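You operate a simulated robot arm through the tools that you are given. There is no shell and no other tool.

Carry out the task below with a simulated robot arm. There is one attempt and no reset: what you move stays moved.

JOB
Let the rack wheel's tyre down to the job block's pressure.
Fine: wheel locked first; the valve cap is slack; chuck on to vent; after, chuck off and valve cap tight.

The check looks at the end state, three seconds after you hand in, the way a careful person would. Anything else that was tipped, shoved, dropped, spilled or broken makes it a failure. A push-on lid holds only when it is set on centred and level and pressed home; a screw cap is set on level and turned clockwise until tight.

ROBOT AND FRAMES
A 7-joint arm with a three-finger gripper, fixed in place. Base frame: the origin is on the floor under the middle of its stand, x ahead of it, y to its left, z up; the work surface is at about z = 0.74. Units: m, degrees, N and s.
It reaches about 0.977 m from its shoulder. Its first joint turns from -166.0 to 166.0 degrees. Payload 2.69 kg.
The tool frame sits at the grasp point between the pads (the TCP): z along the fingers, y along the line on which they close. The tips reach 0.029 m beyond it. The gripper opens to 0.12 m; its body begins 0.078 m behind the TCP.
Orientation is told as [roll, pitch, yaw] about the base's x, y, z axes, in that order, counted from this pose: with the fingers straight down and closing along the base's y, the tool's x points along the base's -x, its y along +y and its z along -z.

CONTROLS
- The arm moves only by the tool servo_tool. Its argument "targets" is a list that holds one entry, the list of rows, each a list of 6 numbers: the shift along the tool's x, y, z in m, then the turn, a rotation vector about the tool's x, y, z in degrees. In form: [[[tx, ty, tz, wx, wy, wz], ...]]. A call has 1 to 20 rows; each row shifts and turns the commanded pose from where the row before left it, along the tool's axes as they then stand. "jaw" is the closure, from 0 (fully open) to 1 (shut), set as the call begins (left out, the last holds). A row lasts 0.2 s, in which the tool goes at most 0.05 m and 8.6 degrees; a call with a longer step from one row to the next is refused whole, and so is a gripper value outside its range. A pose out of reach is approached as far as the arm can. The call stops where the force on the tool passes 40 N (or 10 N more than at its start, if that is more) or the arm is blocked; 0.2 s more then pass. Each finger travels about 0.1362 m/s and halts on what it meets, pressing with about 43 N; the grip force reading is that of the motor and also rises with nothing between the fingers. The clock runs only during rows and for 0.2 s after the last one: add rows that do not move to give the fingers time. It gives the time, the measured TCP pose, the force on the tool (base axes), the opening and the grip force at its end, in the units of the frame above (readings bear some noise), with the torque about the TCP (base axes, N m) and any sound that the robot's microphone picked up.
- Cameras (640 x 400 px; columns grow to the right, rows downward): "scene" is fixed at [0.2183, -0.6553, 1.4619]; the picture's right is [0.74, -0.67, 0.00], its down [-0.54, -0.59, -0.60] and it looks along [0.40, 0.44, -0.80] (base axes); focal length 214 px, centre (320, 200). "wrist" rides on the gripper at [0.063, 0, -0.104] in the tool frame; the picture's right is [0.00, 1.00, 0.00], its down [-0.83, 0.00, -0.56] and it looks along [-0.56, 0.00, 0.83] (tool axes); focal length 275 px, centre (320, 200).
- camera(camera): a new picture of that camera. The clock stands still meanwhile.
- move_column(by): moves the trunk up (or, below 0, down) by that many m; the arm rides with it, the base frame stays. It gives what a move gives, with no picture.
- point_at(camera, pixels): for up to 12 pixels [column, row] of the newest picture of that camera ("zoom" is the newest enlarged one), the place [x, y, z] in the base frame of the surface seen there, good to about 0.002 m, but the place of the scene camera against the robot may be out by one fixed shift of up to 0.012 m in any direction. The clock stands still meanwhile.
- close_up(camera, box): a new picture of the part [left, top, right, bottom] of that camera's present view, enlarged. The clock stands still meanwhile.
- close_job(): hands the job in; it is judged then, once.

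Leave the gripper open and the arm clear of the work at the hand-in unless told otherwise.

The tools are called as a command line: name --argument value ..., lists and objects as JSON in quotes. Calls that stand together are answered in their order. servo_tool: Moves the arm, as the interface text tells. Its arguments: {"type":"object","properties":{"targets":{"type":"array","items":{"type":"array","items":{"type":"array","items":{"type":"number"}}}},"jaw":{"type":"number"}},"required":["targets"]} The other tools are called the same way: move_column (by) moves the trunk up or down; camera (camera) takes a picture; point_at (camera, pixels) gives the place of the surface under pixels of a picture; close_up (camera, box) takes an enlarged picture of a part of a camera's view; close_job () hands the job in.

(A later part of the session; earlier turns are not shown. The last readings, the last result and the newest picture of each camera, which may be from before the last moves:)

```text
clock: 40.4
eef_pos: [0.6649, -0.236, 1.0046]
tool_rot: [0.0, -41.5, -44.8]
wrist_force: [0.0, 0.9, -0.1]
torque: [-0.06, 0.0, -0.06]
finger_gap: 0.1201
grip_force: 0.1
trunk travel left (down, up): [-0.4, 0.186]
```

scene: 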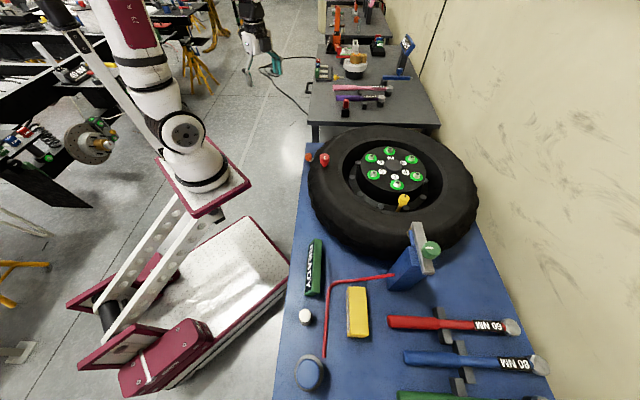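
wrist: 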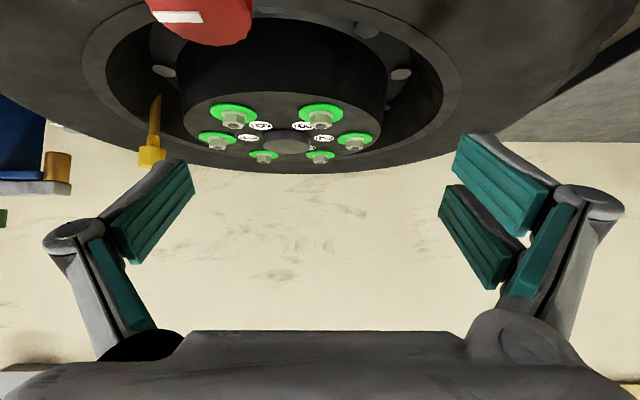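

The commanded pose follows the measured one. I'll rise 0.1 m along the base z, then untilt.

servo_tool --targets '[[[-0.0221, 0, -0.025, 0, 0, 0], [-0.0221, 0, -0.025, 0, 0, 0], [-0.0221, 0, -0.025, 0, 0, 0], [0, 0, 0, 0, 8.3, 0], [0, 0, 0, 0, 8.3, 0], [0, 0, 0, 0, 8.3, 0], [0, 0, 0, 0, 8.3, 0], [0, 0, 0, 0, 8.3, 0]]]'

camera --camera "scene"

```text
clock: 42.2
eef_pos: [0.6649, -0.2361, 1.1053]
tool_rot: [0.2, -0.1, -44.8]
wrist_force: [0.2, 0.4, 0.9]
torque: [-0.07, -0.03, 0.03]
finger_gap: 0.1201
grip_force: 0.0
trunk travel left (down, up): [-0.4, 0.186]
```

```text
taken
```

scene: 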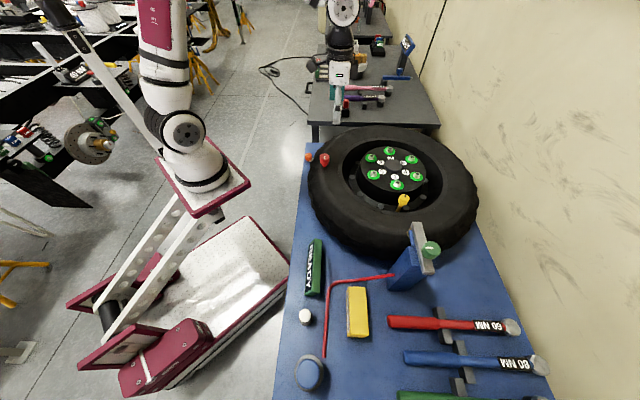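

Everything is still in place. Now I'll take a closer flat look at the red knob from the near side, at yaw 45 with a 40° tilt.

servo_tool --targets '[[[0, 0, 0, 0, 0, -8.18], [0, 0, 0, 0, 0, -8.18], [0, 0, 0, 0, 0, -8.18], [0, 0, 0, 0, 0, -8.18], [0, 0, 0, 0, 0, -8.18], [0, 0, 0, 0, 0, -8.18], [0, 0, 0, 0, 0, -8.18], [0, 0, 0, 0, 0, -8.18], [0, 0, 0, 0, 0, -8.18], [0, 0, 0, 0, 0, -8.18], [0, 0, 0, 0, 0, -8.18], [0.0398, 0.0083, 0.02, 0, 0, 0], [0.0398, 0.0083, 0.02, 0, 0, 0], [0.0398, 0.0083, 0.02, 0, 0, 0], [0.0398, 0.0083, 0.02, 0, 0, 0], [0, 0, 0, 0, -8, 0], [0, 0, 0, 0, -8, 0], [0, 0, 0, 0, -8, 0], [0, 0, 0, 0, -8, 0], [0, 0, 0, 0, -8, 0]]]'

camera --camera "wrist"

close_up --camera "wrist" --box '[260, 120, 380, 220]'

```text
clock: 46.4
eef_pos: [0.5281, -0.3262, 1.0247]
tool_rot: [-0.4, -40.2, 45.2]
wrist_force: [0.0, 0.2, -0.2]
torque: [0.0, 0.02, 0.02]
finger_gap: 0.1198
grip_force: 0.0
trunk travel left (down, up): [-0.4, 0.186]
```

```text
taken
```

wrist: 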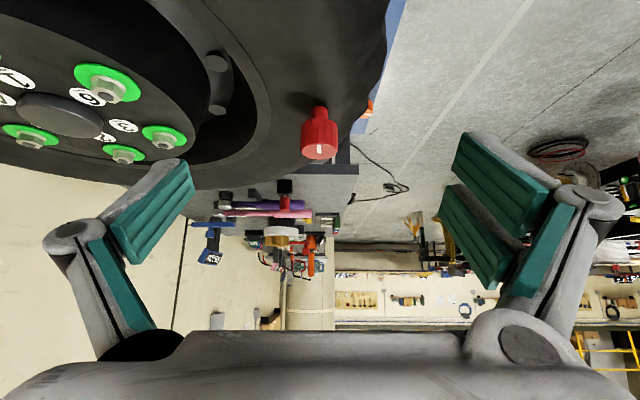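

```text
4.00 times, centred on (320, 170) of wrist
```

zoom: 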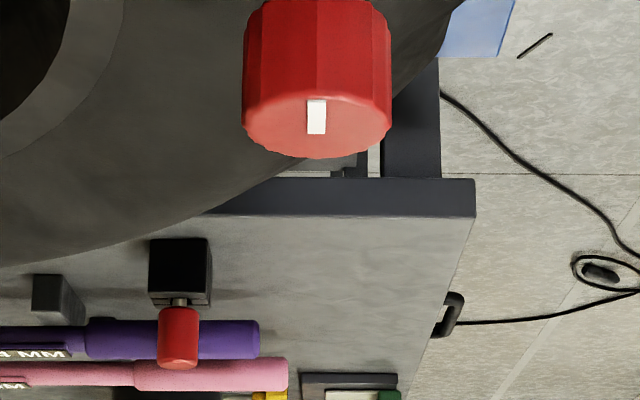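

close_up --camera "wrist" --box '[270, 80, 370, 170]'

point_at --camera "wrist" --pixels '[[319, 150], [305, 150], [333, 150], [319, 157], [319, 130], [319, 112], [319, 105], [300, 100], [305, 135], [335, 135]]'

```text
4.44 times, centred on (320, 125) of wrist
```

zoom: 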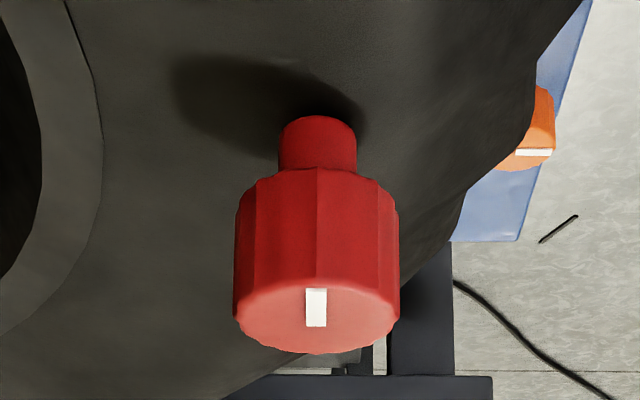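

```text
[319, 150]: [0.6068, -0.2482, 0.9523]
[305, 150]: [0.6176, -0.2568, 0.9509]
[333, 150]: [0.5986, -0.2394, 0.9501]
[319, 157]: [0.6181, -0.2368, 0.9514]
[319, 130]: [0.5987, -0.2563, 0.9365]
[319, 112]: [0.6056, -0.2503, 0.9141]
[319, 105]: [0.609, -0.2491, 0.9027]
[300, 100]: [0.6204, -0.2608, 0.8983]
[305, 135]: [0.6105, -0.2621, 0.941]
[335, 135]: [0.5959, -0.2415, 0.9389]
```

The red knob's centre is about (0.607,-0.248), with its top at z 0.9525, its skirt bottom near 0.92 and the tyre face at 0.90. As the knob on the wheel itself, it's my first guess for the lock. A clockwise turn only tightens and can be reversed, so it's a low-risk test. I'll untilt and centre above it.

servo_tool --targets '[[[0, 0, 0, 0, 8, 0], [0, 0, 0, 0, 8, 0], [0, 0, 0, 0, 8, 0], [0, 0, 0, 0, 8, 0], [0, 0, 0, 0, 8, 0], [-0.0375, 0, 0, 0, 0, 0], [-0.0375, 0, 0, 0, 0, 0], [-0.0375, 0, 0, 0, 0, 0]]]'

camera --camera "wrist"

```text
clock: 48.2
eef_pos: [0.6075, -0.2474, 1.0275]
tool_rot: [-0.2, 0.0, 44.9]
wrist_force: [-0.3, 0.3, 0.9]
torque: [0.03, -0.07, -0.01]
finger_gap: 0.12
grip_force: 0.0
trunk travel left (down, up): [-0.4, 0.186]
```

```text
taken
```

wrist: 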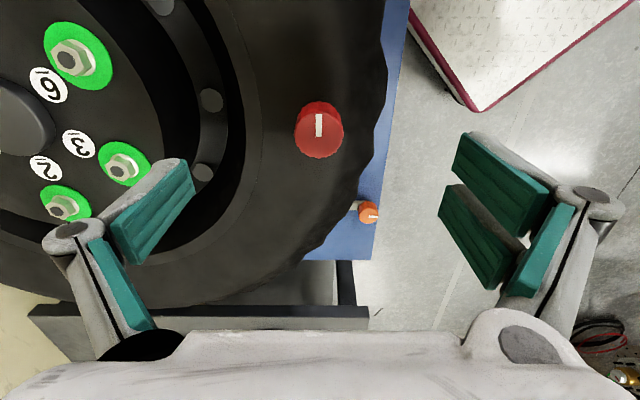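

point_at --camera "wrist" --pixels '[[298, 131], [341, 131], [319, 155], [319, 113], [319, 133]]'

close_up --camera "wrist" --box '[280, 90, 360, 170]'

```text
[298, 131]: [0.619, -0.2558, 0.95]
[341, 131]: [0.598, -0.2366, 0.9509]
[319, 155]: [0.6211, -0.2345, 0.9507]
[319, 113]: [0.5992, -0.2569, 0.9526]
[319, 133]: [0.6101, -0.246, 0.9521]
```

```text
5.00 times, centred on (320, 130) of wrist
```

zoom: 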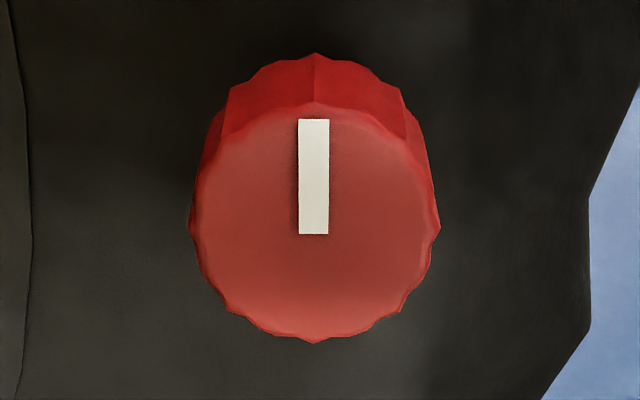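

The red knob's centre is (0.6095,-0.246), radius about 0.017. I'll shift 2 mm and descend 0.084 so the tips sit at z≈0.914, just above the tyre face.

servo_tool --targets '[[[-0.0023, 0, 0.028, 0, 0, 0], [0, 0, 0.028, 0, 0, 0], [0, 0, 0.028, 0, 0, 0]]]'

camera --camera "wrist"

```text
clock: 49.0
eef_pos: [0.609, -0.2449, 0.9407]
tool_rot: [-0.1, 0.0, 45.1]
wrist_force: [0.3, 0.8, -0.8]
torque: [0.02, -0.01, -0.01]
finger_gap: 0.1198
grip_force: 0.1
trunk travel left (down, up): [-0.4, 0.186]
```

```text
taken
```

wrist: 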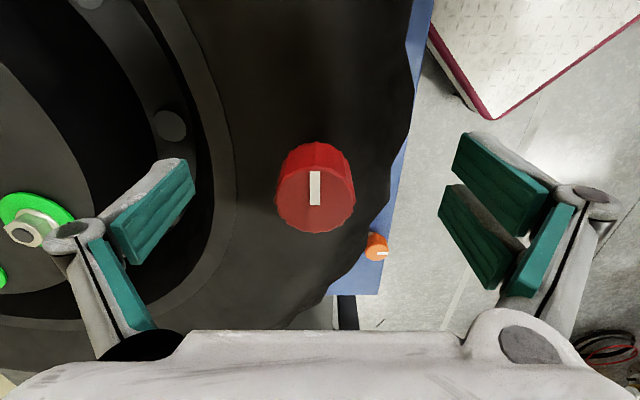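

The knob sits centred between the fingers, at about (315,195). I'll close on it.

servo_tool --targets '[[[0, 0, 0, 0, 0, 0], [0, 0, 0, 0, 0, 0], [0, 0, 0, 0, 0, 0], [0, 0, 0, 0, 0, 0]]]' --jaw 0.85

camera --camera "wrist"

```text
clock: 50.0
eef_pos: [0.61, -0.2467, 0.9423]
tool_rot: [-0.4, 0.0, 45.1]
wrist_force: [9.9, -8.3, 5.6]
torque: [-0.23, -0.26, 0.07]
finger_gap: 0.0326
grip_force: 44.6
trunk travel left (down, up): [-0.4, 0.186]
```

```text
taken
```

wrist: 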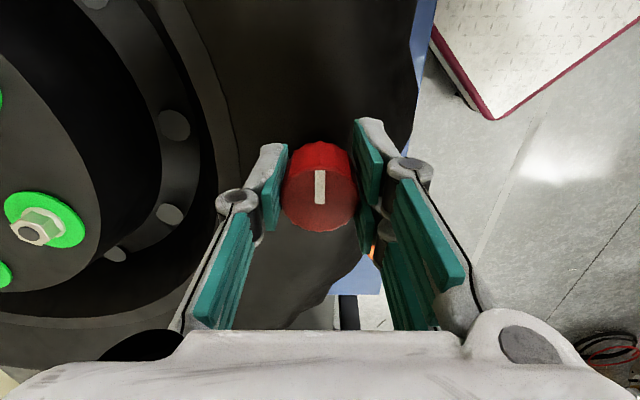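

I'm gripping it, gap 0.0326, with a small side load. I'll relax that by 1.5 mm and try a small clockwise turn of 16° to feel the torque.

servo_tool --targets '[[[0, -0.0015, 0, 0, 0, 0], [0, 0, 0, 0, 0, 4], [0, 0, 0, 0, 0, 4], [0, 0, 0, 0, 0, 4], [0, 0, 0, 0, 0, 4]]]'

camera --camera "wrist"

close_up --camera "scene" --box '[285, 230, 345, 310]'

```text
clock: 51.2
eef_pos: [0.6105, -0.2444, 0.9418]
tool_rot: [0.0, 0.0, 29.2]
wrist_force: [-2.1, 9.6, 24.9]
torque: [0.34, 0.12, 1.09]
finger_gap: 0.0321
grip_force: 44.9
trunk travel left (down, up): [-0.4, 0.186]
```

```text
taken
```

wrist: 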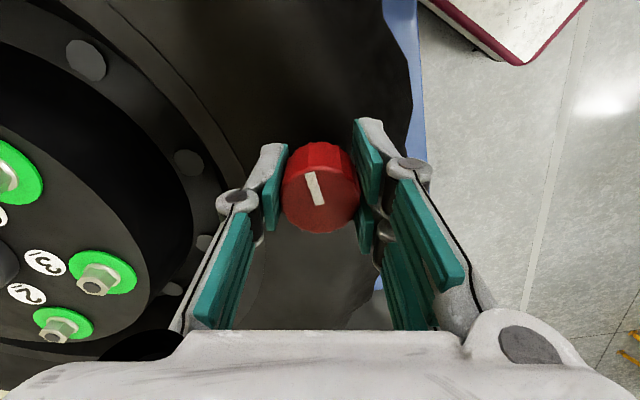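

```text
5.00 times, centred on (315, 270) of scene
```

zoom: 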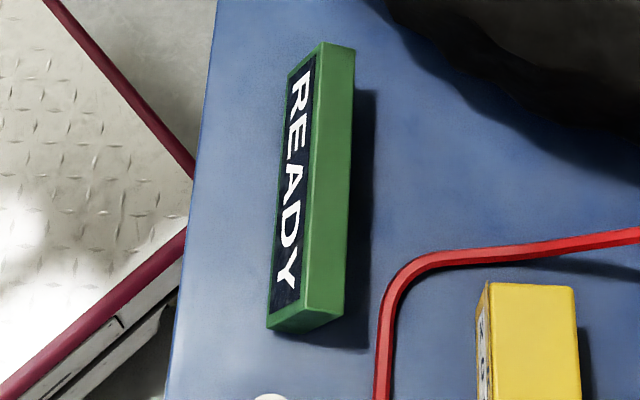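

The torque reached 1.09 N·m and the mark did not follow the gripper: the fingers slid round the knob and it leaned left in the picture. So the red knob won't turn clockwise and is already tight in that direction. I'll release it, rise, and test the orange knob.

servo_tool --targets '[[[0, 0, 0, 0, 0, -2], [0, 0, 0, 0, 0, 0], [0, 0, 0, 0, 0, 0], [0, 0, -0.03, 0, 0, 0], [0, 0, -0.04, 0, 0, 0], [0, 0, -0.04, 0, 0, 0]]]' --jaw 0

camera --camera "wrist"

close_up --camera "scene" --box '[295, 140, 345, 175]'

```text
clock: 52.6
eef_pos: [0.6099, -0.2463, 1.0526]
tool_rot: [-0.1, 0.0, 31.1]
wrist_force: [0.9, -0.2, -0.5]
torque: [0.0, 0.03, -0.02]
finger_gap: 0.1198
grip_force: 0.0
trunk travel left (down, up): [-0.4, 0.186]
```

```text
taken
```

wrist: 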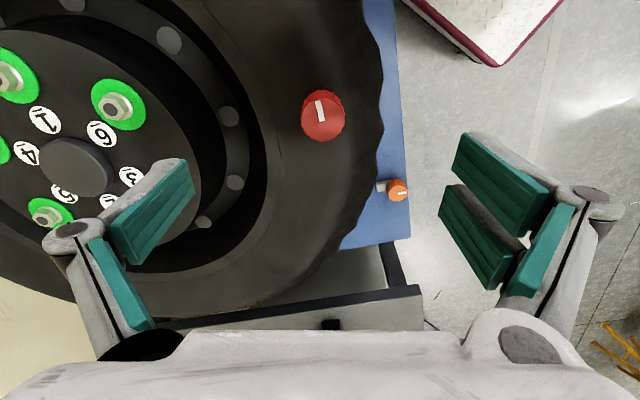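

```text
11.43 times, centred on (320, 158) of scene
```

zoom: 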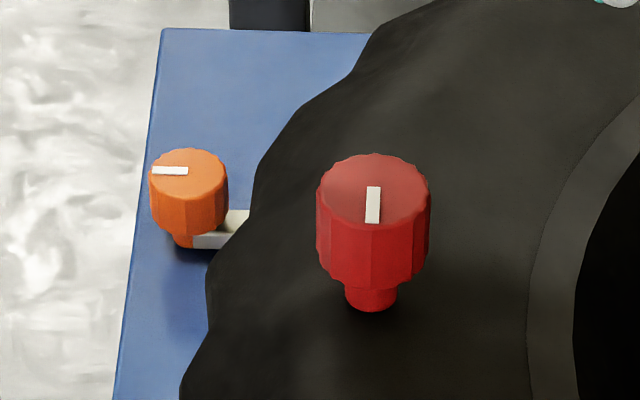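

The red knob is unchanged; its picture is identical to before. Now for orange: I'll turn to yaw -45 so the fingers close along the bench edge direction, clear of the tyre and the tab, and hover above it at (0.696,-0.046).

servo_tool --targets '[[[0, 0, 0, 0, 0, 8.45], [0, 0, 0, 0, 0, 8.45], [0, 0, 0, 0, 0, 8.45], [0, 0, 0, 0, 0, 8.45], [0, 0, 0, 0, 0, 8.45], [0, 0, 0, 0, 0, 8.45], [0, 0, 0, 0, 0, 8.45], [0, 0, 0, 0, 0, 8.45], [0, 0, 0, 0, 0, 8.45], [0.0161, 0.0404, 0.01, 0, 0, 0], [0.0161, 0.0404, 0.01, 0, 0, 0], [0.0161, 0.0404, 0.01, 0, 0, 0], [0.0161, 0.0404, 0.01, 0, 0, 0], [0.0161, 0.0404, 0.01, 0, 0, 0]]]'

camera --camera "wrist"

```text
clock: 55.6
eef_pos: [0.6958, -0.0477, 0.998]
tool_rot: [0.0, -0.1, -45.1]
wrist_force: [-0.7, -0.1, -0.6]
torque: [0.06, -0.03, 0.02]
finger_gap: 0.1201
grip_force: 0.1
trunk travel left (down, up): [-0.4, 0.186]
```

```text
taken
```

wrist: 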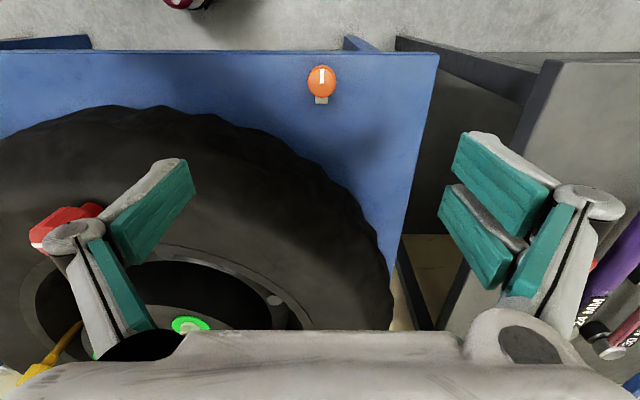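

close_up --camera "wrist" --box '[280, 40, 360, 120]'

point_at --camera "wrist" --pixels '[[321, 82], [308, 82], [334, 82], [321, 72], [321, 93], [321, 101], [321, 70]]'

```text
5.00 times, centred on (320, 80) of wrist
```

zoom: 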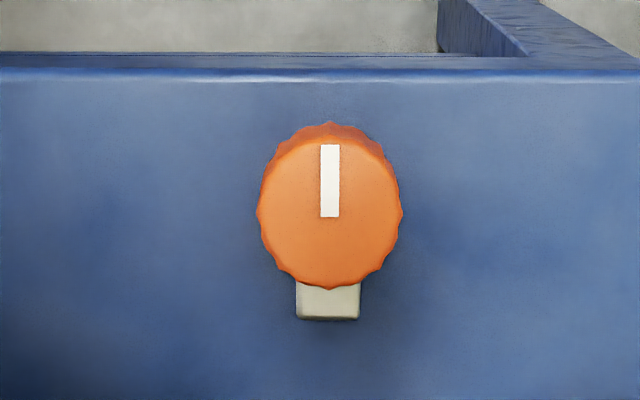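

```text
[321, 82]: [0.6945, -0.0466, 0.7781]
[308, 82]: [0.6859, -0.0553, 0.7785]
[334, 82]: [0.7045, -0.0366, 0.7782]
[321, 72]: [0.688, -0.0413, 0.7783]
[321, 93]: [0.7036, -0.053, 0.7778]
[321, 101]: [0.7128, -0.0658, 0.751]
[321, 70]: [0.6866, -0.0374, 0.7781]
```

The orange knob's centre is (0.695,-0.046), top z 0.778, radius about 0.0147. The pale tab sits exactly opposite its white mark. I'll descend to TCP z 0.793, which puts the tips at 0.764, just above the tab, without gripping yet.

servo_tool --targets '[[[0.0018, 0.0006, 0.041, 0, 0, 0], [0, 0, 0.041, 0, 0, 0], [0, 0, 0.041, 0, 0, 0], [0, 0, 0.041, 0, 0, 0], [0, 0, 0.041, 0, 0, 0]]]'

camera --camera "wrist"

```text
clock: 56.8
eef_pos: [0.6936, -0.0455, 0.7956]
tool_rot: [0.1, -0.2, -45.0]
wrist_force: [0.1, -0.2, 0.2]
torque: [0.0, -0.03, -0.06]
finger_gap: 0.1199
grip_force: 0.1
trunk travel left (down, up): [-0.4, 0.186]
```

```text
taken
```

wrist: 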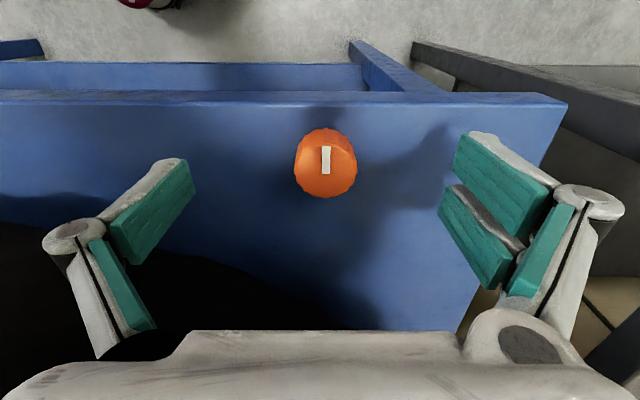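

The knob is 3 mm to the right of the finger midline, so I'll shift +y by 2.5 mm, go 3 mm lower, and then close.

servo_tool --targets '[[[0, 0.0025, 0.003, 0, 0, 0], [0, 0, 0, 0, 0, 0]]]'

servo_tool --targets '[[[0, 0, 0, 0, 0, 0], [0, 0, 0, 0, 0, 0], [0, 0, 0, 0, 0, 0], [0, 0, 0, 0, 0, 0]]]' --jaw 0.9

camera --camera "wrist"

```text
clock: 57.4
eef_pos: [0.6964, -0.0436, 0.7922]
tool_rot: [0.0, -0.2, -45.1]
wrist_force: [-0.4, -0.2, 0.3]
torque: [-0.01, 0.01, 0.03]
finger_gap: 0.1201
grip_force: 0.0
trunk travel left (down, up): [-0.4, 0.186]
```

```text
clock: 58.4
eef_pos: [0.6947, -0.0446, 0.7941]
tool_rot: [0.0, -0.1, -44.9]
wrist_force: [-3.7, -4.5, 5.0]
torque: [-0.23, 0.08, 0.12]
finger_gap: 0.031
grip_force: 45.3
trunk travel left (down, up): [-0.4, 0.186]
```

```text
taken
```

wrist: 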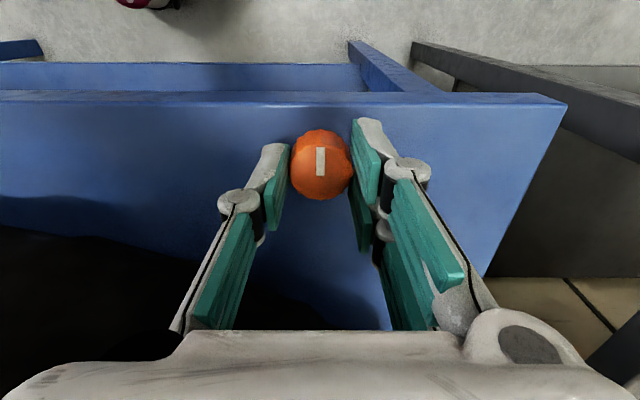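

I'm gripping it. I'll relax the side load by 1 mm and try a clockwise turn of 12° to feel whether it moves.

servo_tool --targets '[[[0, -0.001, 0, 0, 0, 0], [0, 0, 0, 0, 0, 4], [0, 0, 0, 0, 0, 4], [0, 0, 0, 0, 0, 4]]]'

camera --camera "wrist"

close_up --camera "scene" --box '[285, 230, 345, 310]'

```text
clock: 59.4
eef_pos: [0.6947, -0.0454, 0.7925]
tool_rot: [0.0, -0.1, -57.2]
wrist_force: [-5.8, -9.9, 2.1]
torque: [-0.41, 0.05, 0.41]
finger_gap: 0.0308
grip_force: 45.0
trunk travel left (down, up): [-0.4, 0.186]
```

```text
taken
```

wrist: 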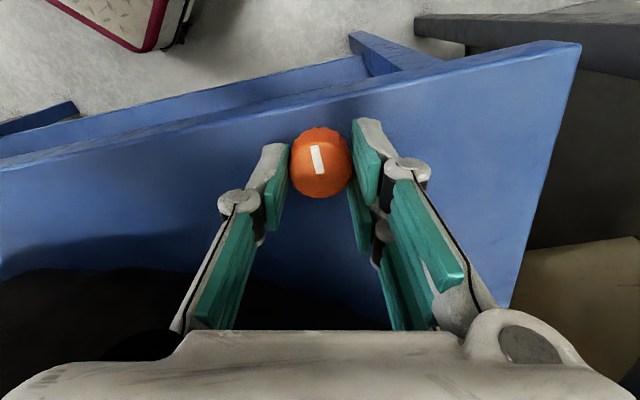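

```text
5.00 times, centred on (315, 270) of scene
```

zoom: 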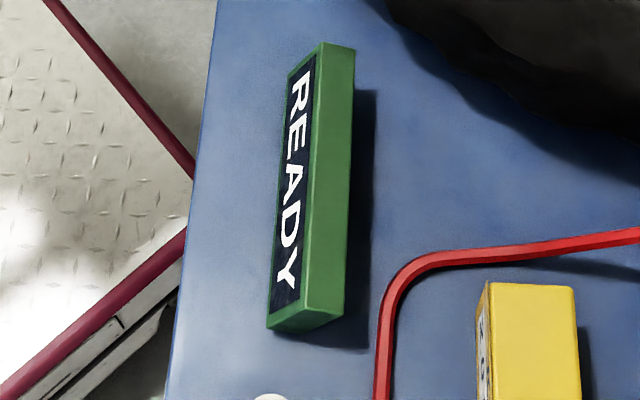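

The mark leaned left again, so the fingers slid and the orange knob does not turn clockwise either (torque 0.41). I'll gently try the other way, counter-clockwise by 24°, watching the mark.

servo_tool --targets '[[[0, 0, 0, 0, 0, -4], [0, 0, 0, 0, 0, -4], [0, 0, 0, 0, 0, -4], [0, 0, 0, 0, 0, -4], [0, 0, 0, 0, 0, -4], [0, 0, 0, 0, 0, -4]]]'

camera --camera "wrist"

close_up --camera "wrist" --box '[280, 120, 360, 210]'

```text
clock: 60.8
eef_pos: [0.6963, -0.0464, 0.7924]
tool_rot: [0.0, -0.1, -33.0]
wrist_force: [-12.4, -23.8, -8.5]
torque: [-0.59, 0.31, -0.41]
finger_gap: 0.0305
grip_force: 45.3
trunk travel left (down, up): [-0.4, 0.186]
```

```text
taken
```

wrist: 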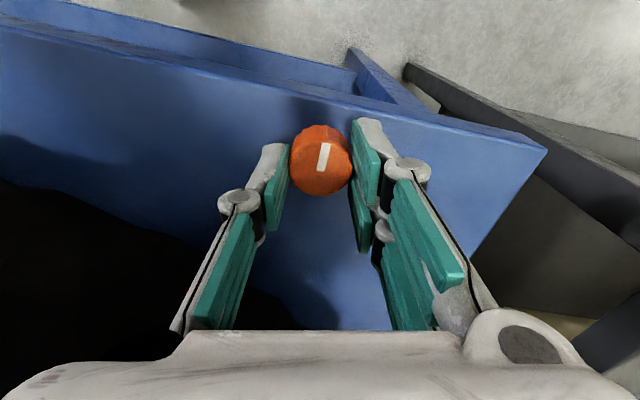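

```text
4.44 times, centred on (320, 165) of wrist
```

zoom: 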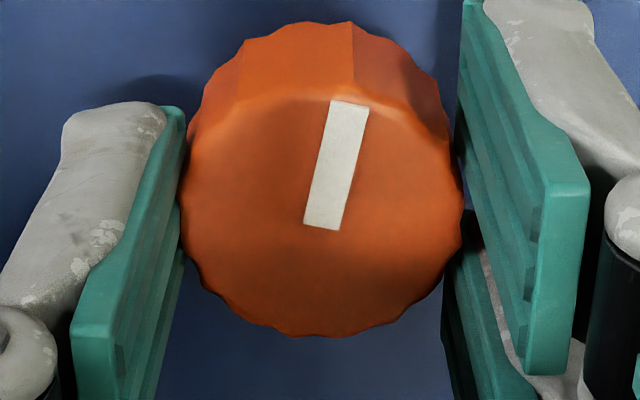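

The mark now leans right by the same amount, so the knob has not turned at all; the fingers slip both ways. It may be a sliding handle (bolt) rather than a rotary knob. I'll go back to yaw -45 and nudge it a few mm toward the wheel to feel for sliding.

servo_tool --targets '[[[0, -0.001, 0, 0, 0, 4], [0, 0, 0, 0, 0, 4], [0, 0, 0, 0, 0, 4], [-0.002, 0, 0, 0, 0, 0], [-0.002, 0, 0, 0, 0, 0], [-0.002, 0, 0, 0, 0, 0]]]'

camera --camera "wrist"

```text
clock: 62.2
eef_pos: [0.6983, -0.0497, 0.7941]
tool_rot: [0.1, -0.1, -45.0]
wrist_force: [-15.0, -11.7, 14.7]
torque: [0.49, 1.35, 0.0]
finger_gap: 0.0306
grip_force: 44.9
trunk travel left (down, up): [-0.4, 0.186]
```

```text
taken
```

wrist: 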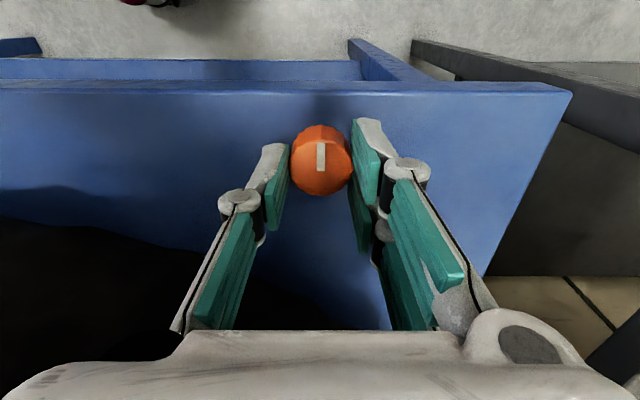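

The TCP moved 5 mm with moderate force. I'll check whether the knob itself moved relative to the bench edge.

close_up --camera "wrist" --box '[280, 120, 360, 210]'

point_at --camera "wrist" --pixels '[[320, 160], [320, 170], [320, 180], [320, 145], [320, 100], [320, 88]]'

close_up --camera "scene" --box '[290, 130, 350, 180]'

```text
4.44 times, centred on (320, 165) of wrist
```

zoom: 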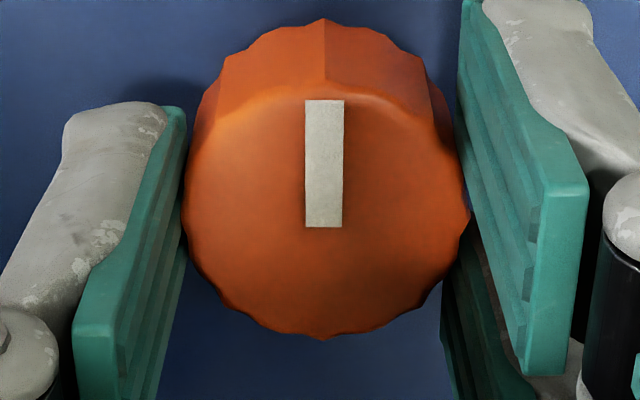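

```text
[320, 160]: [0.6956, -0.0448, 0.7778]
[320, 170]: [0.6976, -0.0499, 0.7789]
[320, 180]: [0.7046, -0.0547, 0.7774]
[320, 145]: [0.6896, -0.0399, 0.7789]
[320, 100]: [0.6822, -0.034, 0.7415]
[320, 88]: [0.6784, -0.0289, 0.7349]
```

```text
8.00 times, centred on (320, 155) of scene
```

zoom: 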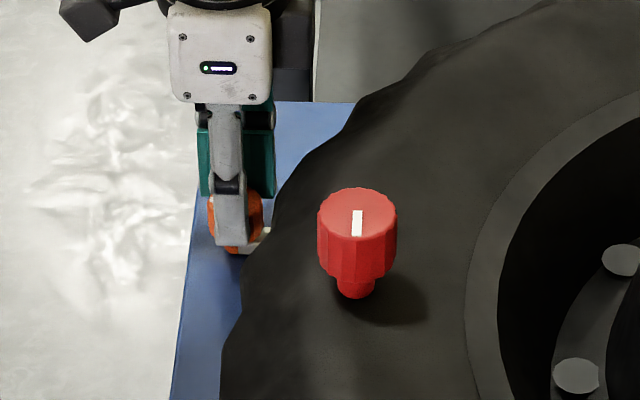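

The knob centre moved about 4.5 mm toward the wheel with almost no force along that direction (about 2 N). So the orange knob is a sliding bolt, and this is the wheel lock. I'll ease the side and vertical load and keep sliding it toward the wheel in small steps, watching the force.

servo_tool --targets '[[[0, -0.002, -0.001, 0, 0, 0], [-0.003, 0, 0, 0, 0, 0], [-0.003, 0, 0, 0, 0, 0], [0, 0, 0, 0, 0, 0]]]'

camera --camera "wrist"

close_up --camera "scene" --box '[290, 130, 350, 180]'

```text
clock: 63.2
eef_pos: [0.7049, -0.0544, 0.7922]
tool_rot: [0.0, -0.1, -44.8]
wrist_force: [0.0, 3.5, -17.5]
torque: [0.34, 0.19, -0.04]
finger_gap: 0.0304
grip_force: 44.7
trunk travel left (down, up): [-0.4, 0.186]
```

```text
taken
```

wrist: 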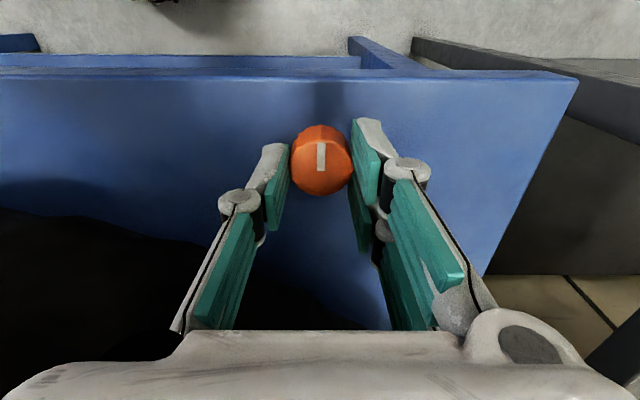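

```text
8.00 times, centred on (320, 155) of scene
```

zoom: 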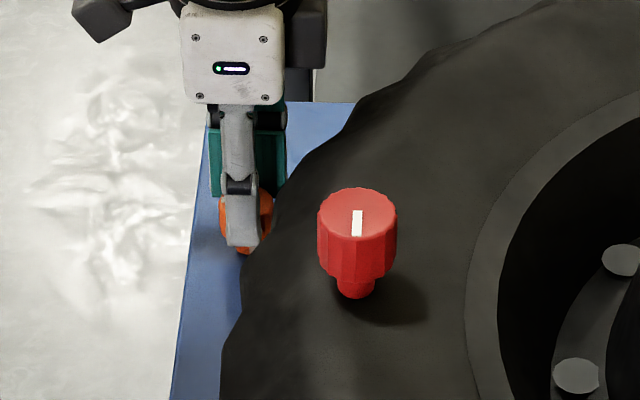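

The orange knob travels with the fingers and is held vertically and in rotation, so it's a proper slide bolt. I'll continue in 9 mm portions, lowering 1 mm to remove the upward pull.

servo_tool --targets '[[[-0.003, 0, 0.0006, 0, 0, 0], [-0.003, 0, 0, 0, 0, 0], [-0.003, 0, 0, 0, 0, 0], [0, 0, 0, 0, 0, 0]]]'

servo_tool --targets '[[[-0.003, 0, 0, 0, 0, 0], [-0.003, 0, 0, 0, 0, 0], [0, 0, 0, 0, 0, 0]]]'

camera --camera "wrist"

camera --camera "scene"

```text
clock: 64.2
eef_pos: [0.7107, -0.0602, 0.7934]
tool_rot: [0.0, -0.2, -45.0]
wrist_force: [4.0, 13.3, -9.0]
torque: [0.27, -0.1, 0.12]
finger_gap: 0.0305
grip_force: 45.2
trunk travel left (down, up): [-0.4, 0.186]
```

```text
clock: 65.0
eef_pos: [0.7108, -0.0606, 0.7939]
tool_rot: [0.0, 0.5, -44.7]
wrist_force: [-5.1, 8.2, 10.0]
torque: [-0.11, -0.23, -0.03]
finger_gap: 0.0304
grip_force: 44.5
trunk travel left (down, up): [-0.4, 0.186]
stopped in row 3: the force on the tool passed its limit at 41 N (the readings are from after the stop); the commanded pose is now the measured one
```

```text
taken
```

wrist: 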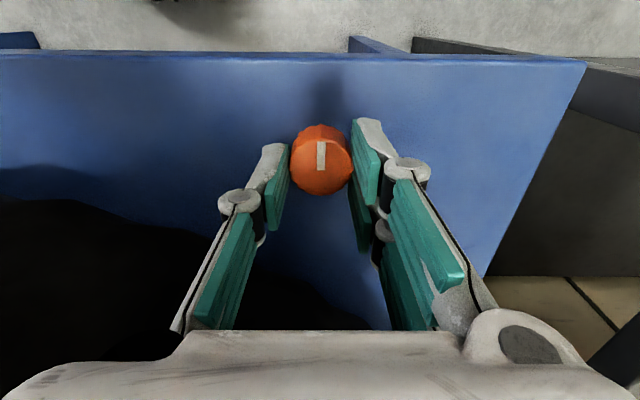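

```text
taken
```

scene: 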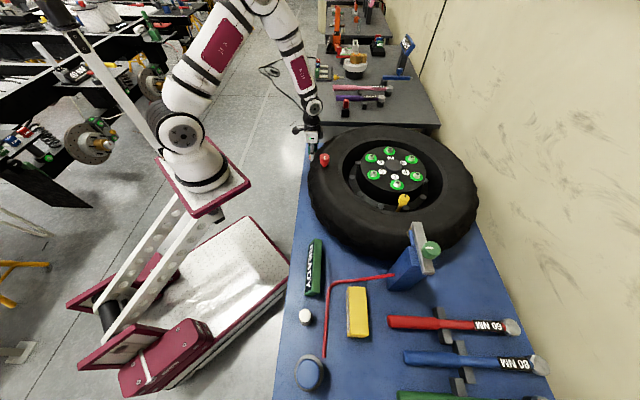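

The slide stopped after about 22 mm with a force rise and little torque, so the contact is at the knob: an end stop. I'll push once more lightly to confirm it's seated and read the force.

servo_tool --targets '[[[-0.0015, 0, 0, 0, 0, 0], [-0.001, 0, 0, 0, 0, 0], [0, 0, 0, 0, 0, 0]]]'

close_up --camera "wrist" --box '[280, 120, 360, 210]'

close_up --camera "scene" --box '[285, 230, 345, 310]'

```text
clock: 65.8
eef_pos: [0.7118, -0.0607, 0.7931]
tool_rot: [-0.1, 0.6, -44.6]
wrist_force: [-20.3, 26.0, 20.0]
torque: [0.8, 0.62, 0.05]
finger_gap: 0.0304
grip_force: 44.9
trunk travel left (down, up): [-0.4, 0.186]
```

```text
4.44 times, centred on (320, 165) of wrist
```

zoom: 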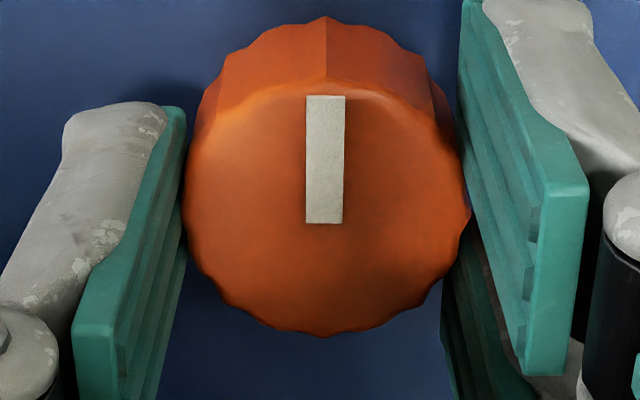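

```text
5.00 times, centred on (315, 270) of scene
```

zoom: 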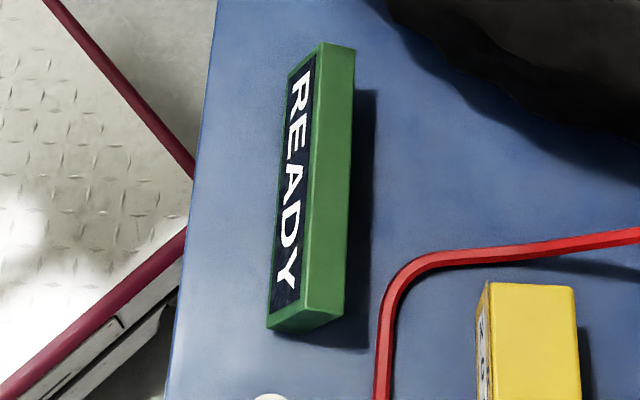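

The bolt is firmly seated at its end (33 N with no further motion). I'll open only partly (jaw 0.5) so the knuckles stay clear of the tyre, then rise.

servo_tool --targets '[[[0.001, 0, 0, 0, 0, 0], [0, 0, 0, 0, 0, 0], [0, 0, -0.02, 0, 0, 0], [0, 0, -0.045, 0, 0, 0], [0, 0, -0.045, 0, 0, 0], [0, 0, -0.045, 0, 0, 0], [0, 0, -0.045, 0, 0, 0]]]' --jaw 0.5

camera --camera "wrist"

close_up --camera "scene" --box '[295, 140, 345, 175]'

```text
clock: 67.4
eef_pos: [0.7138, -0.0623, 0.9915]
tool_rot: [-0.1, 0.4, -44.7]
wrist_force: [0.2, -0.4, -0.1]
torque: [-0.02, 0.03, 0.01]
finger_gap: 0.0599
grip_force: 0.1
trunk travel left (down, up): [-0.4, 0.186]
```

```text
taken
```

wrist: 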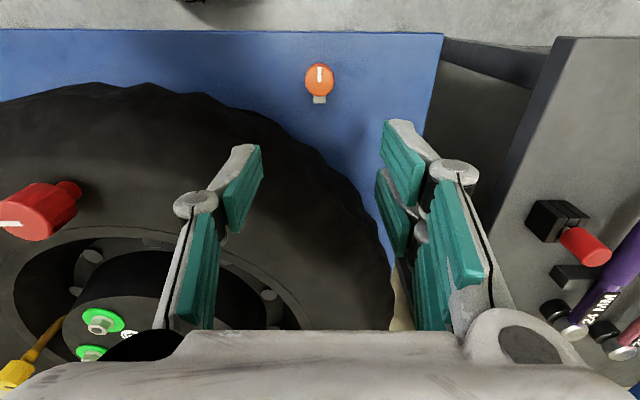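

```text
11.43 times, centred on (320, 158) of scene
```

zoom: 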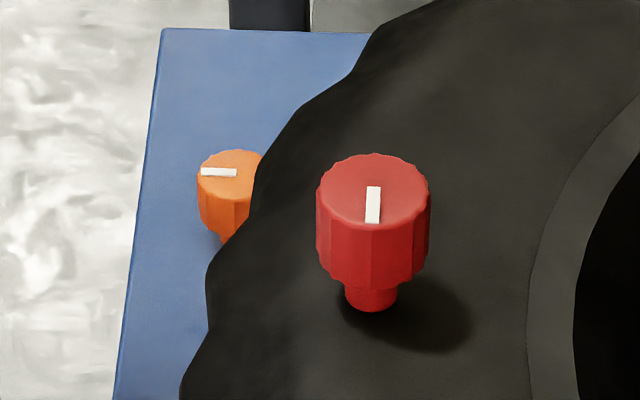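

The orange bolt stays pushed in toward the wheel. Next is the valve cap. I'll also look for a free flat spot on the bench to set it down, so I'm measuring bench points from the scene camera and some on the cap.

camera --camera "scene"

point_at --camera "scene" --pixels '[[340, 262], [345, 248], [330, 240], [305, 225], [310, 205], [300, 180], [300, 300], [345, 275], [330, 300], [372, 262], [328, 270], [308, 190]]'

point_at --camera "wrist" --pixels '[[319, 80], [319, 72], [319, 90], [319, 101]]'

```text
taken
```

scene: 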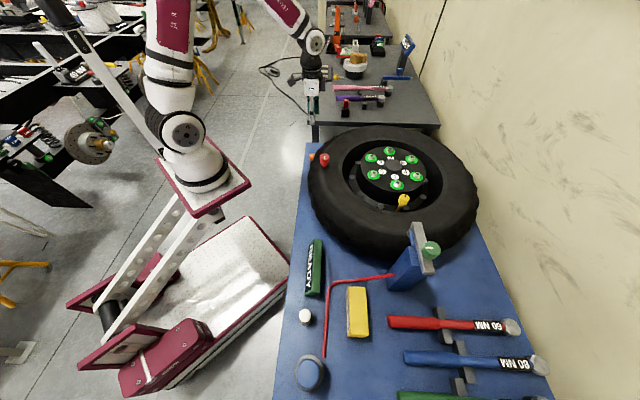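

```text
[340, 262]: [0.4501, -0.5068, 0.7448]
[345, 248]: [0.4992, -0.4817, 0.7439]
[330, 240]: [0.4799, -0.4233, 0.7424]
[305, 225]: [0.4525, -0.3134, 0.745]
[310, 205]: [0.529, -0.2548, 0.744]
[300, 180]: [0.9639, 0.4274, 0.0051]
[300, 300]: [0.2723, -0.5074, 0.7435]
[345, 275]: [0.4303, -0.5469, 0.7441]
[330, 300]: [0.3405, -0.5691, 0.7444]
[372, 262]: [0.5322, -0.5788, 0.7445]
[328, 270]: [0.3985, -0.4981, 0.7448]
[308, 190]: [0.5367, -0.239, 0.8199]
```

```text
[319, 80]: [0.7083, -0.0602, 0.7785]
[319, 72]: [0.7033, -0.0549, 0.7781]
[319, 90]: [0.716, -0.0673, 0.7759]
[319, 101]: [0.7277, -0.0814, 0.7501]
```

The bolt knob is now at (0.710,-0.062), about 22 mm in. The free spot near (0.449,-0.506), between the READY plate, hose and tyre, suits the cap. I'll rise, turn to yaw 45 and go above the valve cap.

servo_tool --targets '[[[0, 0, -0.045, 0, 0, -8.2], [0, 0, 0, 0, 0, -8.2], [0, 0, 0, 0, 0, -8.2], [0, 0, 0, 0, 0, -8.2], [0, 0, 0, 0, 0, -8.2], [0, 0, 0, 0, 0, -8.2], [0, 0, 0, 0, 0, -8.2], [0, 0, 0, 0, 0, -8.2], [0, 0, 0, 0, 0, -8.2], [0, 0, 0, 0, 0, -8.2], [0, 0, 0, 0, 0, -8]]]' --jaw 0

servo_tool --targets '[[[0.0363, -0.0297, 0, 0, 0, 0], [0.0363, -0.0297, 0, 0, 0, 0], [0.0363, -0.0297, 0, 0, 0, 0], [0.0363, -0.0297, 0, 0, 0, 0], [0.0363, -0.0297, 0, 0, 0, 0], [0.0363, -0.0297, 0, 0, 0, 0], [0.0363, -0.0297, 0, 0, 0, 0], [0.0363, -0.0297, 0, 0, 0, 0], [0.0363, -0.0297, 0, 0, 0, 0], [0.0363, -0.0297, 0, 0, 0, 0]]]'

camera --camera "wrist"

```text
clock: 69.8
eef_pos: [0.714, -0.0636, 1.0373]
tool_rot: [0.4, 0.1, 45.5]
wrist_force: [-0.3, -0.5, 0.2]
torque: [0.01, 0.0, 0.03]
finger_gap: 0.1199
grip_force: 0.0
trunk travel left (down, up): [-0.4, 0.186]
```

```text
clock: 72.0
eef_pos: [0.6697, -0.5315, 1.0362]
tool_rot: [0.4, 0.1, 45.4]
wrist_force: [1.6, 0.8, 1.4]
torque: [-0.08, 0.02, -0.02]
finger_gap: 0.1202
grip_force: 0.0
trunk travel left (down, up): [-0.4, 0.186]
```

```text
taken
```

wrist: 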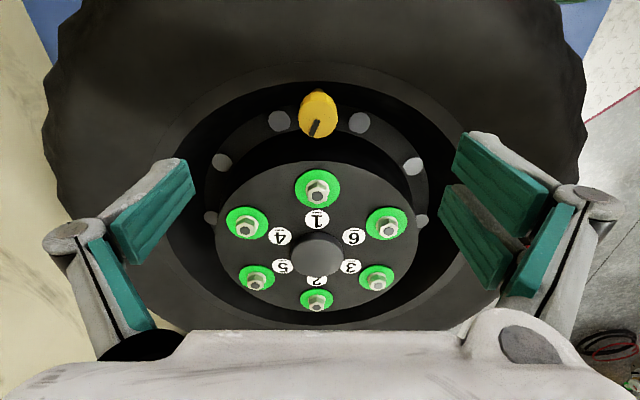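

close_up --camera "wrist" --box '[280, 75, 360, 155]'

point_at --camera "wrist" --pixels '[[318, 118], [301, 118], [334, 118], [318, 105], [318, 132], [318, 95], [315, 136], [280, 121]]'

```text
5.00 times, centred on (320, 115) of wrist
```

zoom: 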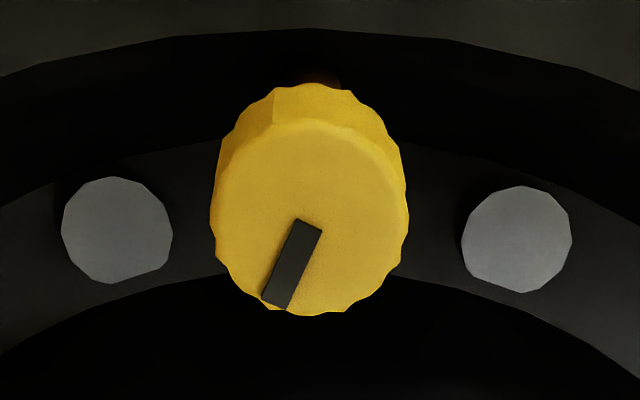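

```text
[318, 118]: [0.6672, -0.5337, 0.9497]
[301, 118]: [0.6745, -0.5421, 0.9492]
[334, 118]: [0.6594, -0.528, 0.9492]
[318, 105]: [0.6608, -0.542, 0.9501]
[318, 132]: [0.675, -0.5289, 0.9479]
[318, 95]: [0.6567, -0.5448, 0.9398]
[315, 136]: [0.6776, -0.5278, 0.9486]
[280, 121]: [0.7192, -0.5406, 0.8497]
```

The cap's top centre is (0.668,-0.5325), z 0.9495, radius about 0.0122. Its black mark points toward the hub, slightly to the left in the picture. I'll descend around it with the fingers across the wheel's tangent, tips to z≈0.918.

servo_tool --targets '[[[0.0019, 0.0005, 0.029, 0, 0, 0], [0, 0, 0.03, 0, 0, 0], [0, 0, 0.03, 0, 0, 0]]]' --jaw 0.3

camera --camera "wrist"

```text
clock: 72.8
eef_pos: [0.6667, -0.5303, 0.946]
tool_rot: [0.3, 0.0, 45.2]
wrist_force: [-0.1, 0.5, -0.4]
torque: [-0.03, 0.01, -0.03]
finger_gap: 0.0838
grip_force: 0.0
trunk travel left (down, up): [-0.4, 0.186]
```

```text
taken
```

wrist: 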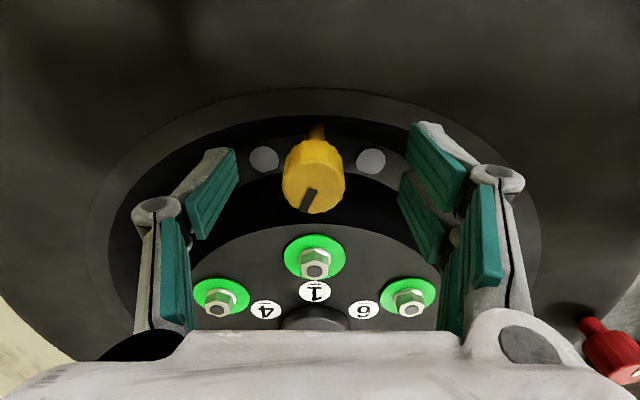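

The cap is centred at about (314,185), 2.5 mm left of the finger midline. I'll shift by that, then close gently on it.

servo_tool --targets '[[[0, -0.0025, 0, 0, 0, 0], [0, 0, 0, 0, 0, 0]]]'

servo_tool --targets '[[[0, 0, 0, 0, 0, 0], [0, 0, 0, 0, 0, 0], [0, 0, 0, 0, 0, 0], [0, 0, 0, 0, 0, 0]]]' --jaw 0.9

camera --camera "wrist"

close_up --camera "wrist" --box '[270, 130, 370, 220]'

```text
clock: 73.4
eef_pos: [0.6682, -0.5339, 0.9461]
tool_rot: [0.4, 0.1, 45.1]
wrist_force: [-0.8, 0.3, -0.5]
torque: [-0.02, -0.01, -0.02]
finger_gap: 0.0838
grip_force: 0.0
trunk travel left (down, up): [-0.4, 0.186]
```

```text
clock: 74.4
eef_pos: [0.6693, -0.5334, 0.9472]
tool_rot: [0.3, 0.1, 45.2]
wrist_force: [3.8, -4.1, 1.4]
torque: [-0.25, 0.0, 0.02]
finger_gap: 0.0263
grip_force: 45.3
trunk travel left (down, up): [-0.4, 0.186]
```

```text
taken
```

wrist: 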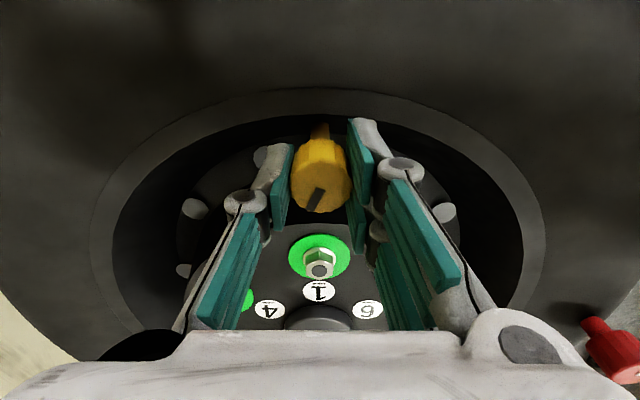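

```text
4.44 times, centred on (320, 175) of wrist
```

zoom: 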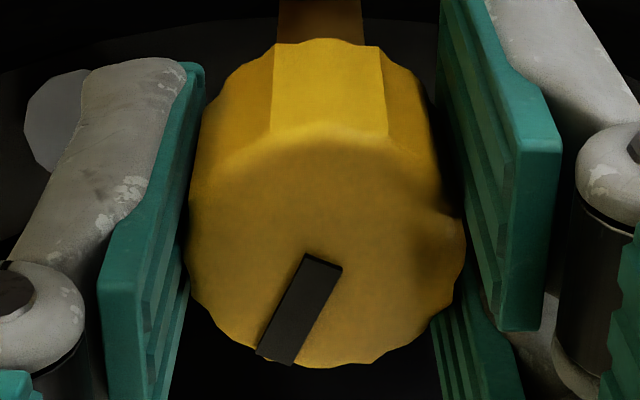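

I'm gripping it, gap 0.0263, with the mark pointing down-left. I'll turn counter-clockwise 20° and watch the torque and whether the mark follows.

servo_tool --targets '[[[0, -0.0005, 0, 0, 0, -5], [0, 0, 0, 0, 0, -5], [0, 0, 0, 0, 0, -5], [0, 0, 0, 0, 0, -5]]]'

camera --camera "wrist"

close_up --camera "wrist" --box '[270, 130, 370, 220]'

```text
clock: 75.4
eef_pos: [0.6676, -0.5339, 0.9464]
tool_rot: [0.4, -0.1, 65.2]
wrist_force: [-3.9, 2.7, 10.4]
torque: [0.4, 0.2, 0.01]
finger_gap: 0.0263
grip_force: 45.2
trunk travel left (down, up): [-0.4, 0.186]
```

```text
taken
```

wrist: 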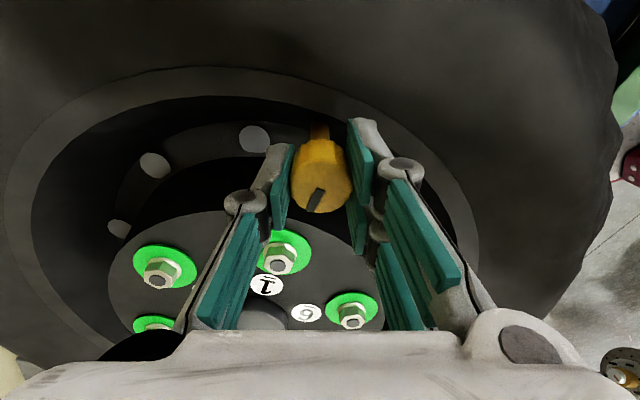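

```text
4.44 times, centred on (320, 175) of wrist
```

zoom: 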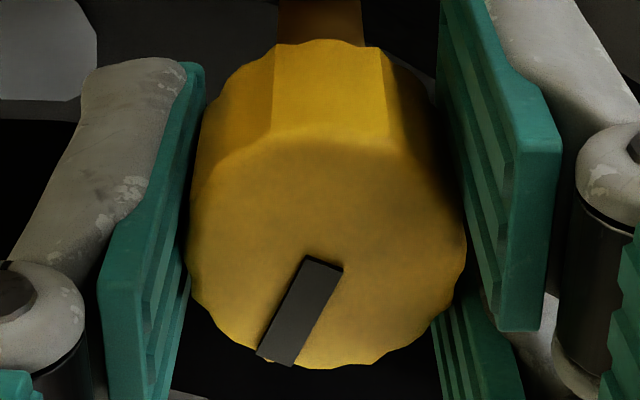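

The cap turned with the gripper at nearly zero torque and pushed up slightly, so it's loose. I'll try a gentle 3 mm lift to see if it comes free.

servo_tool --targets '[[[0, 0, -0.001, 0, 0, 0], [0, 0, -0.001, 0, 0, 0], [0, 0, -0.001, 0, 0, 0], [0, 0, 0, 0, 0, 0]]]'

```text
clock: 76.4
eef_pos: [0.6689, -0.5335, 0.947]
tool_rot: [0.6, -0.2, 65.3]
wrist_force: [-1.7, -0.9, -22.9]
torque: [-0.68, 0.17, 0.0]
finger_gap: 0.026
grip_force: 45.3
trunk travel left (down, up): [-0.4, 0.186]
```

The thread still holds it (-23 N at 1 mm). With this slight upward pull I'll keep turning counter-clockwise and watch the pull drop as it climbs.

servo_tool --targets '[[[0, 0, 0, 0, 0, -6], [0, 0, 0, 0, 0, -6], [0, 0, 0, 0, 0, -6], [0, 0, 0, 0, 0, -6], [0, 0, 0, 0, 0, 0]]]'

```text
clock: 77.6
eef_pos: [0.6676, -0.5336, 0.9497]
tool_rot: [0.4, -0.2, 89.3]
wrist_force: [-11.7, 2.7, -12.9]
torque: [0.58, 0.51, -0.26]
finger_gap: 0.0265
grip_force: 45.5
trunk travel left (down, up): [-0.4, 0.186]
```

The pull dropped to 13 N as the cap climbs, roughly 0.7 mm in 24°. I'll continue counter-clockwise with a slight climb.

servo_tool --targets '[[[0, 0, -0.0002, 0, 0, -6], [0, 0, -0.0002, 0, 0, -6], [0, 0, -0.0002, 0, 0, -6], [0, 0, -0.0002, 0, 0, -6], [0, 0, -0.0002, 0, 0, -6], [0, 0, 0, 0, 0, 0]]]'

close_up --camera "wrist" --box '[270, 130, 370, 220]'

```text
clock: 79.0
eef_pos: [0.6691, -0.5356, 0.9508]
tool_rot: [0.1, -0.3, 119.3]
wrist_force: [-12.7, -1.1, -15.3]
torque: [-0.17, 0.14, -0.38]
finger_gap: 0.0267
grip_force: 45.0
trunk travel left (down, up): [-0.4, 0.186]
```

```text
4.44 times, centred on (320, 175) of wrist
```

zoom: 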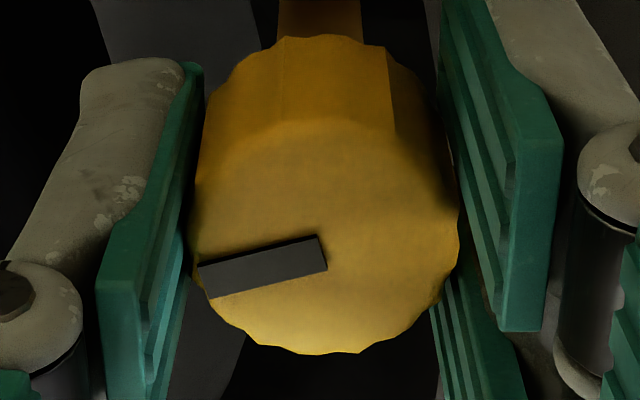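

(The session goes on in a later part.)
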